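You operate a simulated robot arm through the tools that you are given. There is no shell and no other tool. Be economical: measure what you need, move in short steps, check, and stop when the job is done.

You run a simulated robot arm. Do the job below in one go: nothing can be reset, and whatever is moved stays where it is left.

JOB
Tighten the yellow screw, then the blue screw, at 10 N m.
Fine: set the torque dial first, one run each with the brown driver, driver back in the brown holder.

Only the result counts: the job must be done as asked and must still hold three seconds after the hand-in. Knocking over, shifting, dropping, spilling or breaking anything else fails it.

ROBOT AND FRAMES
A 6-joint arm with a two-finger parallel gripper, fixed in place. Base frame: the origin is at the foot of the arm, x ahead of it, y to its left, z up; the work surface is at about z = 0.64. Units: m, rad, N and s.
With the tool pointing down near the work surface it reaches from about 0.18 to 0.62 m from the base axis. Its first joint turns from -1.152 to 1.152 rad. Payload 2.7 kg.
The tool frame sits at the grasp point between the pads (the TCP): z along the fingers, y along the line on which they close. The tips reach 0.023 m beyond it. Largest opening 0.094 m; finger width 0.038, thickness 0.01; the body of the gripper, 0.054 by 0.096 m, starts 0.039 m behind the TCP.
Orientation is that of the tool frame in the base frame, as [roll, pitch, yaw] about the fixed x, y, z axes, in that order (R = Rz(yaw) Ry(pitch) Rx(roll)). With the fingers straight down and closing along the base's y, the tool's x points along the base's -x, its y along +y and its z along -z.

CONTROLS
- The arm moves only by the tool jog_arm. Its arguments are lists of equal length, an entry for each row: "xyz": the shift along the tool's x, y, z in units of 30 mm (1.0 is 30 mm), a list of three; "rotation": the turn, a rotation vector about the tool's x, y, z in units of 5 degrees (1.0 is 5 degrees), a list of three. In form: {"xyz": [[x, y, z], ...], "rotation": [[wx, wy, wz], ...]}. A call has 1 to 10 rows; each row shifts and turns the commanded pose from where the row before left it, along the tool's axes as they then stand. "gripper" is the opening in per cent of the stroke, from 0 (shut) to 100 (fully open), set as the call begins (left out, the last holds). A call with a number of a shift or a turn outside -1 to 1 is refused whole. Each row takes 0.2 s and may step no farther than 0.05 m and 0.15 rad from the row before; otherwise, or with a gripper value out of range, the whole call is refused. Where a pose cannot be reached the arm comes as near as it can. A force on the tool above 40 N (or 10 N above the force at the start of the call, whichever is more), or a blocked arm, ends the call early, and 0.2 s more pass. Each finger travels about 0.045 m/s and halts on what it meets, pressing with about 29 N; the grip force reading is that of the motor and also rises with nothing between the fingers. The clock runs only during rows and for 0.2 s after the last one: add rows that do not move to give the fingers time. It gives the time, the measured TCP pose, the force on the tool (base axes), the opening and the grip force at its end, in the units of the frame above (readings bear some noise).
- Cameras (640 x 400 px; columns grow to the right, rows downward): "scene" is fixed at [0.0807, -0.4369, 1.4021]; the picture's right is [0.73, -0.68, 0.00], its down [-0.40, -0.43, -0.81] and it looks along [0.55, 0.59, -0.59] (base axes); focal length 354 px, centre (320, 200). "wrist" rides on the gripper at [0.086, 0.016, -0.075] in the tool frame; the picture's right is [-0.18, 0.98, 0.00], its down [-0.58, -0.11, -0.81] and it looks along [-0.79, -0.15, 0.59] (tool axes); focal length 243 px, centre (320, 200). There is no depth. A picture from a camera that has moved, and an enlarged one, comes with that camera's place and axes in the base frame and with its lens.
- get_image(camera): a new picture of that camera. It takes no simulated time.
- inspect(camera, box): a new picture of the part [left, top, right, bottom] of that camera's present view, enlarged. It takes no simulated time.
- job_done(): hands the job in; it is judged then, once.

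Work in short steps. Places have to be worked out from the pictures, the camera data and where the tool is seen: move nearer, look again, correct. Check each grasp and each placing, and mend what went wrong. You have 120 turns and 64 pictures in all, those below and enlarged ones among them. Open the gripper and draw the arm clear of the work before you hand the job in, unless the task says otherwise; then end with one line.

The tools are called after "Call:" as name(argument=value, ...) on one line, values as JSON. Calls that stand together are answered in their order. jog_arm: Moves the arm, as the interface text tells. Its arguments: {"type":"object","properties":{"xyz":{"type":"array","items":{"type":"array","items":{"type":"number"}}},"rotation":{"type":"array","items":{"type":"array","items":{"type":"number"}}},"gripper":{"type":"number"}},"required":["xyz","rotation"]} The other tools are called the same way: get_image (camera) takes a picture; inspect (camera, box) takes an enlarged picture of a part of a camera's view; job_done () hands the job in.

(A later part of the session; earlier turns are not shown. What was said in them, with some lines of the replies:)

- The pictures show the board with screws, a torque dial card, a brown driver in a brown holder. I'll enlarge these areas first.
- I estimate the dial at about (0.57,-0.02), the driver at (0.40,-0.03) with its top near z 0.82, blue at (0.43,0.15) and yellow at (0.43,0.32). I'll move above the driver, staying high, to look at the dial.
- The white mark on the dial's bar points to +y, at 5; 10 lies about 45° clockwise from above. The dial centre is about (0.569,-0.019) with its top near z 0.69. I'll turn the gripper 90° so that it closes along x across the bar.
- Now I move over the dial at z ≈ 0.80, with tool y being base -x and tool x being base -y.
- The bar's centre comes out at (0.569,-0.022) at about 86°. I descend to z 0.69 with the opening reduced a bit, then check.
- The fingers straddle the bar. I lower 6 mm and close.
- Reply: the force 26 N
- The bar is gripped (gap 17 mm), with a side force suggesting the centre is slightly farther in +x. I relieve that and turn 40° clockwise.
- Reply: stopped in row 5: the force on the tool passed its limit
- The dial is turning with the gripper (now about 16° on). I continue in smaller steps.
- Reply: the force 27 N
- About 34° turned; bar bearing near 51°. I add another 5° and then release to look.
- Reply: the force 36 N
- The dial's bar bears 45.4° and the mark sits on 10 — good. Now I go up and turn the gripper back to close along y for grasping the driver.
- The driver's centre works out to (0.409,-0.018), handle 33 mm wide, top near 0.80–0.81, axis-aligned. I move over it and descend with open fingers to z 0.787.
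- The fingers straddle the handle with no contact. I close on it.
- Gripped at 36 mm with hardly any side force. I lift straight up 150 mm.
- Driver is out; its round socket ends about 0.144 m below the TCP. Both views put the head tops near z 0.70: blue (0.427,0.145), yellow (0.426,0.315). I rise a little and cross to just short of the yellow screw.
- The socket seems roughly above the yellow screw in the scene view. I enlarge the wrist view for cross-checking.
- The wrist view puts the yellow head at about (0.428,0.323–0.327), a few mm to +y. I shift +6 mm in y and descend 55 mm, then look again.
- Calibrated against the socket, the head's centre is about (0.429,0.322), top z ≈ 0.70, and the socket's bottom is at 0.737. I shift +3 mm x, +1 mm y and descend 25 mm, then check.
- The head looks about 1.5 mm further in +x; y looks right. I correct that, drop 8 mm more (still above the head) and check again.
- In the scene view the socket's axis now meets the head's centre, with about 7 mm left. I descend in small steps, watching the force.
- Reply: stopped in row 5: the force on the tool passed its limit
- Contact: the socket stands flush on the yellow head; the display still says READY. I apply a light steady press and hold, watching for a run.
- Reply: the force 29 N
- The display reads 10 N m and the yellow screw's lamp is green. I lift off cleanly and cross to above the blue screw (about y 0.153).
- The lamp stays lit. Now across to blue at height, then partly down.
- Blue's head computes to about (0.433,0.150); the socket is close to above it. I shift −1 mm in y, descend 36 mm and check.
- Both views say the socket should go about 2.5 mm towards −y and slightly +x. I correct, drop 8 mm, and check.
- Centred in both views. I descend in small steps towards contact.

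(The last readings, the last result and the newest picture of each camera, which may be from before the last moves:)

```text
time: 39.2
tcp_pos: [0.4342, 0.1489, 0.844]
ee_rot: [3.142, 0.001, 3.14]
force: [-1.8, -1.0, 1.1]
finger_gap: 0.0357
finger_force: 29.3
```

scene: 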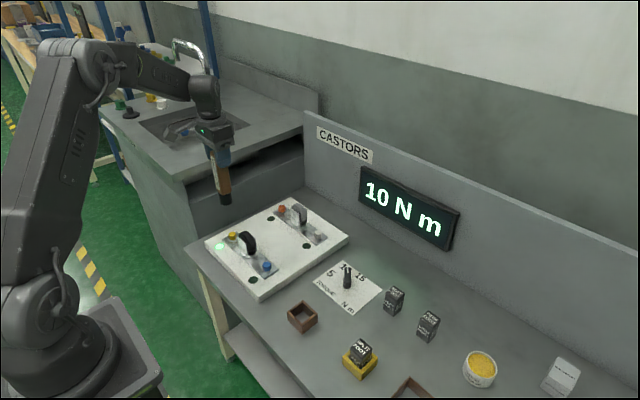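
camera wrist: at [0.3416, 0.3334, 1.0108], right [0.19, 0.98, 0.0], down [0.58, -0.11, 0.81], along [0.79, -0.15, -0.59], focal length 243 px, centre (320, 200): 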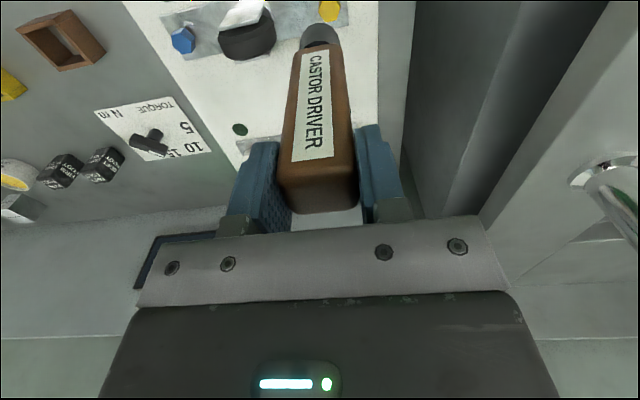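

Contact just begun (force up about 6 N). I press 1.2 mm more and hold as before.

Call:
jog_arm(xyz=[[0, 0, 0.03], [0, 0, 0.015], [0, 0, 0], [0, 0, 0], [0, 0, 0]], rotation=[[0, 0, 0], [0, 0, 0], [0, 0, 0], [0, 0, 0], [0, 0, 0]])

Call:
inspect(camera="scene", box=[190, 150, 490, 340])

```text
time: 40.4
tcp_pos: [0.436, 0.1483, 0.8422]
ee_rot: [-3.142, 0.003, 3.14]
force: [-3.2, -3.8, 26.2]
finger_gap: 0.0361
finger_force: 28.6
```

```text
2.11 times, centred on (340, 245) of scene
camera zoom: at [0.0802, -0.4371, 1.4021], right [0.73, -0.68, 0.0], down [-0.4, -0.43, -0.81], along [0.55, 0.59, -0.59], focal length 744 px, centre (278, 105)
```

zoom: 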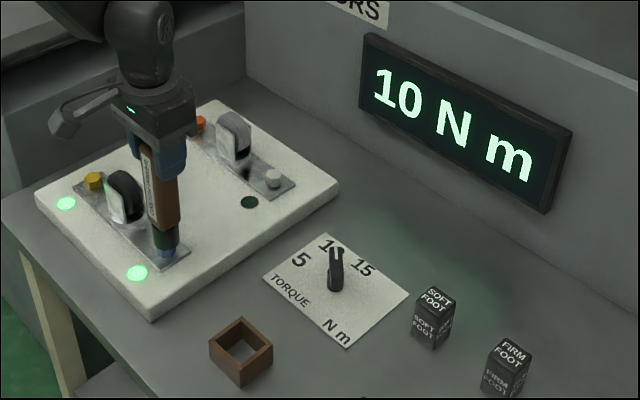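

Blue's lamp is lit, 10 N m shown. I lift off and carry the driver back above the brown holder.

Call:
jog_arm(xyz=[[0, 0, -0.2], [0, 0, -0.6], [0, 0, -0.9], [0, 0, -0.9], [0, 0, -0.9], [0, 0, 0]], rotation=[[0, 0, 0], [0, 0, 0], [0, 0, 0], [0, 0, 0], [0, 0, 0], [0, 0, 0]])

Call:
jog_arm(xyz=[[0.13, -0.93, 0], [0.13, -0.93, 0], [0.13, -0.93, 0], [0.13, -0.93, 0], [0.13, -0.93, 0], [0.13, -0.93, 0], [0, 0, 0]], rotation=[[0, 0, 0], [0, 0, 0], [0, 0, 0], [0, 0, 0], [0, 0, 0], [0, 0, 0], [0, 0, 0]])

Call:
get_image(camera="wrist")

Call:
inspect(camera="scene", box=[250, 250, 370, 340])

```text
time: 41.8
tcp_pos: [0.4333, 0.1492, 0.946]
ee_rot: [3.141, -0.001, 3.14]
force: [-0.4, 0.4, -4.4]
finger_gap: 0.0359
finger_force: 29.7
```

```text
time: 43.4
tcp_pos: [0.4101, -0.0197, 0.9469]
ee_rot: [3.141, -0.001, 3.141]
force: [0.4, 0.7, -5.5]
finger_gap: 0.0359
finger_force: 29.1
```

```text
21 pictures are left
camera wrist: at [0.3238, -0.0013, 1.0212], right [0.19, 0.98, 0.0], down [0.58, -0.11, 0.81], along [0.79, -0.15, -0.59], focal length 243 px, centre (320, 200)
```

wrist: 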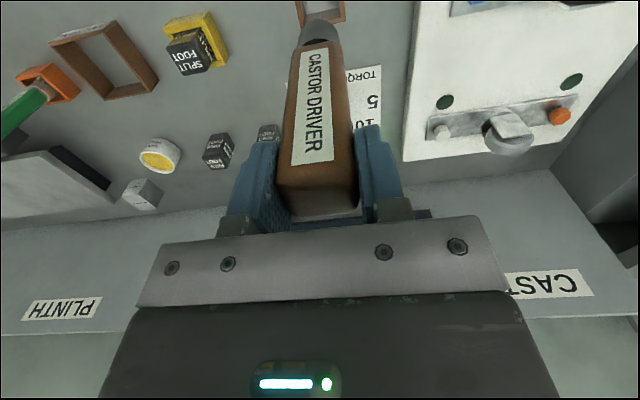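

```text
4.44 times, centred on (310, 295) of scene
camera zoom: at [0.0807, -0.4369, 1.4021], right [0.73, -0.68, 0.0], down [-0.4, -0.43, -0.81], along [0.55, 0.59, -0.59], focal length 1572 px, centre (364, -222)
```

zoom: 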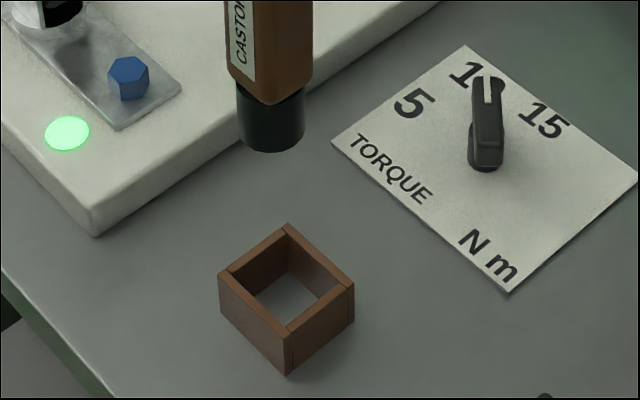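

Socket and holder line up within 2–3 mm; I correct (+2.5 mm x, +1 mm y) and descend to just above the holder.

Call:
jog_arm(xyz=[[-0.08, 0.04, 0.8], [0, 0, 0.9], [0, 0, 0.9], [0, 0, 0.6], [0, 0, 0]], rotation=[[0, 0, 0], [0, 0, 0], [0, 0, 0], [0, 0, 0], [0, 0, 0]])

Call:
inspect(camera="scene", box=[260, 265, 350, 335])

Call:
inspect(camera="wrist", box=[254, 0, 398, 90])

```text
time: 44.6
tcp_pos: [0.4126, -0.0173, 0.8512]
ee_rot: [3.141, 0.001, 3.141]
force: [0.3, 0.7, -3.7]
finger_gap: 0.0361
finger_force: 29.0
```

```text
5.71 times, centred on (305, 300) of scene
camera zoom: at [0.0807, -0.4369, 1.4021], right [0.73, -0.68, 0.0], down [-0.4, -0.43, -0.81], along [0.55, 0.59, -0.59], focal length 2020 px, centre (406, -371)
```

zoom: 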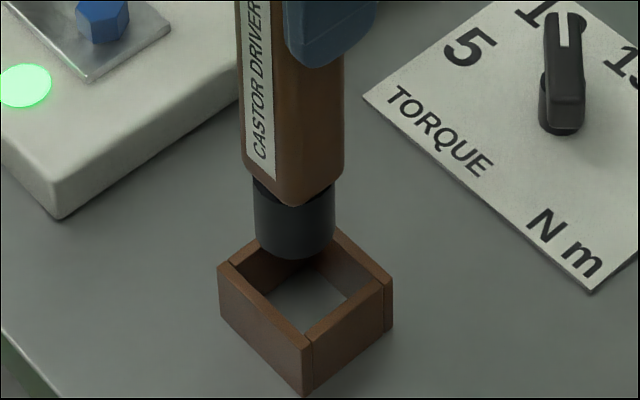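

```text
4.44 times, centred on (326, 45) of wrist
camera zoom: at [0.3264, 0.0015, 0.9253], right [0.19, 0.98, 0.0], down [0.58, -0.11, 0.81], along [0.79, -0.15, -0.59], focal length 1078 px, centre (293, 889)
```

zoom: 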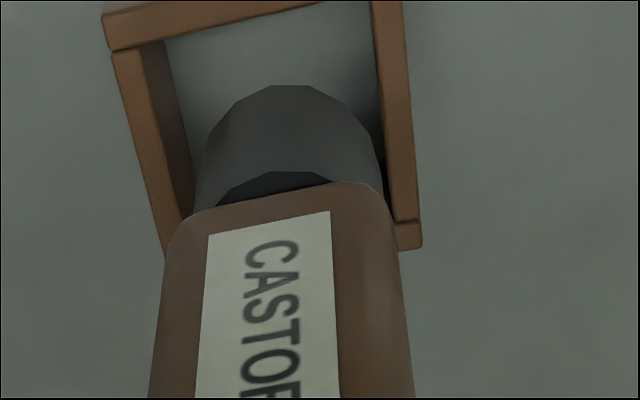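

In both views the socket sits about 2 mm too far in +y. I shift −2 mm y, +1 mm x and lower into the holder in gentle steps.

Call:
jog_arm(xyz=[[-0.03, -0.07, 0.3], [0, 0, 0.4], [0, 0, 0.4], [0, 0, 0.4], [0, 0, 0.3], [0, 0, 0]], rotation=[[0, 0, 0], [0, 0, 0], [0, 0, 0], [0, 0, 0], [0, 0, 0], [0, 0, 0]])

Call:
inspect(camera="scene", box=[260, 265, 350, 335])

```text
time: 46.0
tcp_pos: [0.412, -0.0195, 0.7962]
ee_rot: [3.141, -0.003, 3.14]
force: [-0.1, 1.3, -3.8]
finger_gap: 0.0357
finger_force: 29.1
```

```text
5.71 times, centred on (305, 300) of scene
camera zoom: at [0.0807, -0.4369, 1.4021], right [0.73, -0.68, 0.0], down [-0.4, -0.43, -0.81], along [0.55, 0.59, -0.59], focal length 2020 px, centre (406, -371)
```

zoom: 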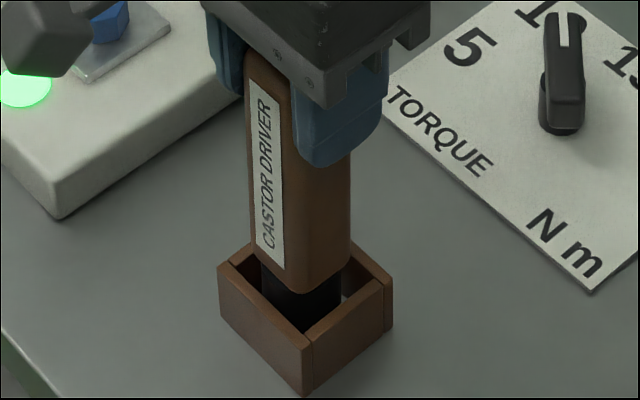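

It is in the holder without contact. I lower the last ~7 mm in small steps until it stands.

Call:
jog_arm(xyz=[[0, 0, 0.07], [0, 0, 0.07], [0, 0, 0.05], [0, 0, 0]], rotation=[[0, 0, 0], [0, 0, 0], [0, 0, 0], [0, 0, 0]])

```text
time: 47.0
tcp_pos: [0.412, -0.0177, 0.7912]
ee_rot: [-3.14, 0.001, 3.141]
force: [0.2, -0.9, -3.7]
finger_gap: 0.036
finger_force: 28.6
```

No load yet; a little further.

Call:
jog_arm(xyz=[[0, 0, 0.05], [0, 0, 0.03], [0, 0, 0]], rotation=[[0, 0, 0], [0, 0, 0], [0, 0, 0]])

```text
time: 47.8
tcp_pos: [0.413, -0.0202, 0.7883]
ee_rot: [-3.141, 0.0, 3.14]
force: [-0.4, 0.1, -3.9]
finger_gap: 0.0357
finger_force: 29.0
```

Call:
jog_arm(xyz=[[0, 0, 0.05], [0, 0, 0.03], [0, 0, 0]], rotation=[[0, 0, 0], [0, 0, 0], [0, 0, 0]])

```text
time: 48.6
tcp_pos: [0.4128, -0.0193, 0.7865]
ee_rot: [3.141, 0.0, 3.141]
force: [-6.6, 0.6, 20.0]
finger_gap: 0.0357
finger_force: 29.0
```

It now stands on the bottom (force 20 N up). I ease back under a millimetre and open.

Call:
jog_arm(xyz=[[0, 0, -0.03], [0, 0, 0]], rotation=[[0, 0, 0], [0, 0, 0]])

Call:
jog_arm(xyz=[[0, 0, 0], [0, 0, 0], [0, 0, 0], [0, 0, 0], [0, 0, 0], [0, 0, 0], [0, 0, 0], [0, 0, 0]], rotation=[[0, 0, 0], [0, 0, 0], [0, 0, 0], [0, 0, 0], [0, 0, 0], [0, 0, 0], [0, 0, 0], [0, 0, 0]], gripper=100)

Call:
jog_arm(xyz=[[0, 0, -0.3], [0, 0, -0.8], [0, 0, -0.9], [0, 0, -0.9], [0, 0, -0.9], [0, 0, -0.9], [0.5, 0, -0.7], [0.9, 0, 0], [0.9, 0, 0], [0, 0, 0]], rotation=[[0, 0, 0], [0, 0, 0], [0, 0, 0], [0, 0, 0], [0, 0, 0], [0, 0, 0], [0, 0, 0], [0, 0, 0], [0, 0, 0], [0, 0, 0]])

Call:
get_image(camera="scene")

Call:
inspect(camera="scene", box=[190, 170, 490, 360])

```text
time: 49.2
tcp_pos: [0.4127, -0.0203, 0.7883]
ee_rot: [3.141, 0.001, 3.14]
force: [0.5, 1.1, 0.4]
finger_gap: 0.0362
finger_force: 28.6
```

```text
time: 51.0
tcp_pos: [0.4144, -0.0203, 0.7872]
ee_rot: [-3.141, 0.0, 3.141]
force: [-0.1, 0.8, -0.6]
finger_gap: 0.0941
finger_force: 0.1
```

```text
time: 53.2
tcp_pos: [0.3448, -0.0188, 0.9502]
ee_rot: [3.141, -0.001, 3.139]
force: [0.2, 0.0, -0.4]
finger_gap: 0.0937
finger_force: 0.1
```

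```text
16 pictures are left
```

scene: 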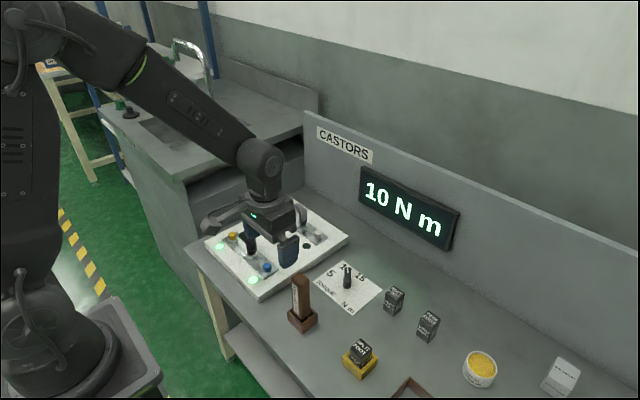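

```text
2.11 times, centred on (340, 265) of scene
camera zoom: at [0.0806, -0.4369, 1.4021], right [0.73, -0.68, 0.0], down [-0.4, -0.43, -0.81], along [0.55, 0.59, -0.59], focal length 744 px, centre (278, 63)
```

zoom: 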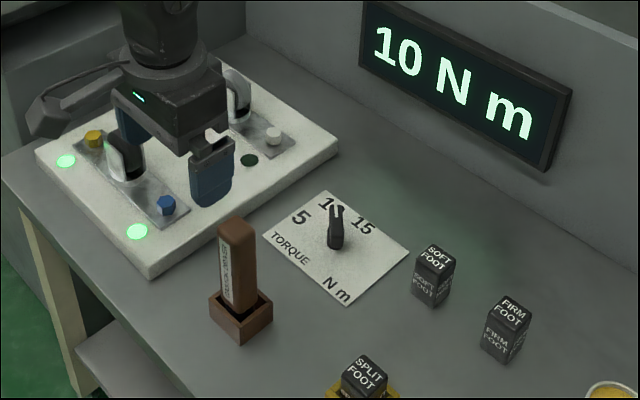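

The driver stands in its holder, both lamps are lit, the dial is at 10, and the arm is clear with the gripper open. I hand it in.

Call:
job_done()

```text
The job is handed in.
```

I set the torque dial to 10 first, then ran the yellow screw and the blue screw once each with the brown driver: both lamps are green, the display reads 10 N m, and the driver is back in its brown holder.
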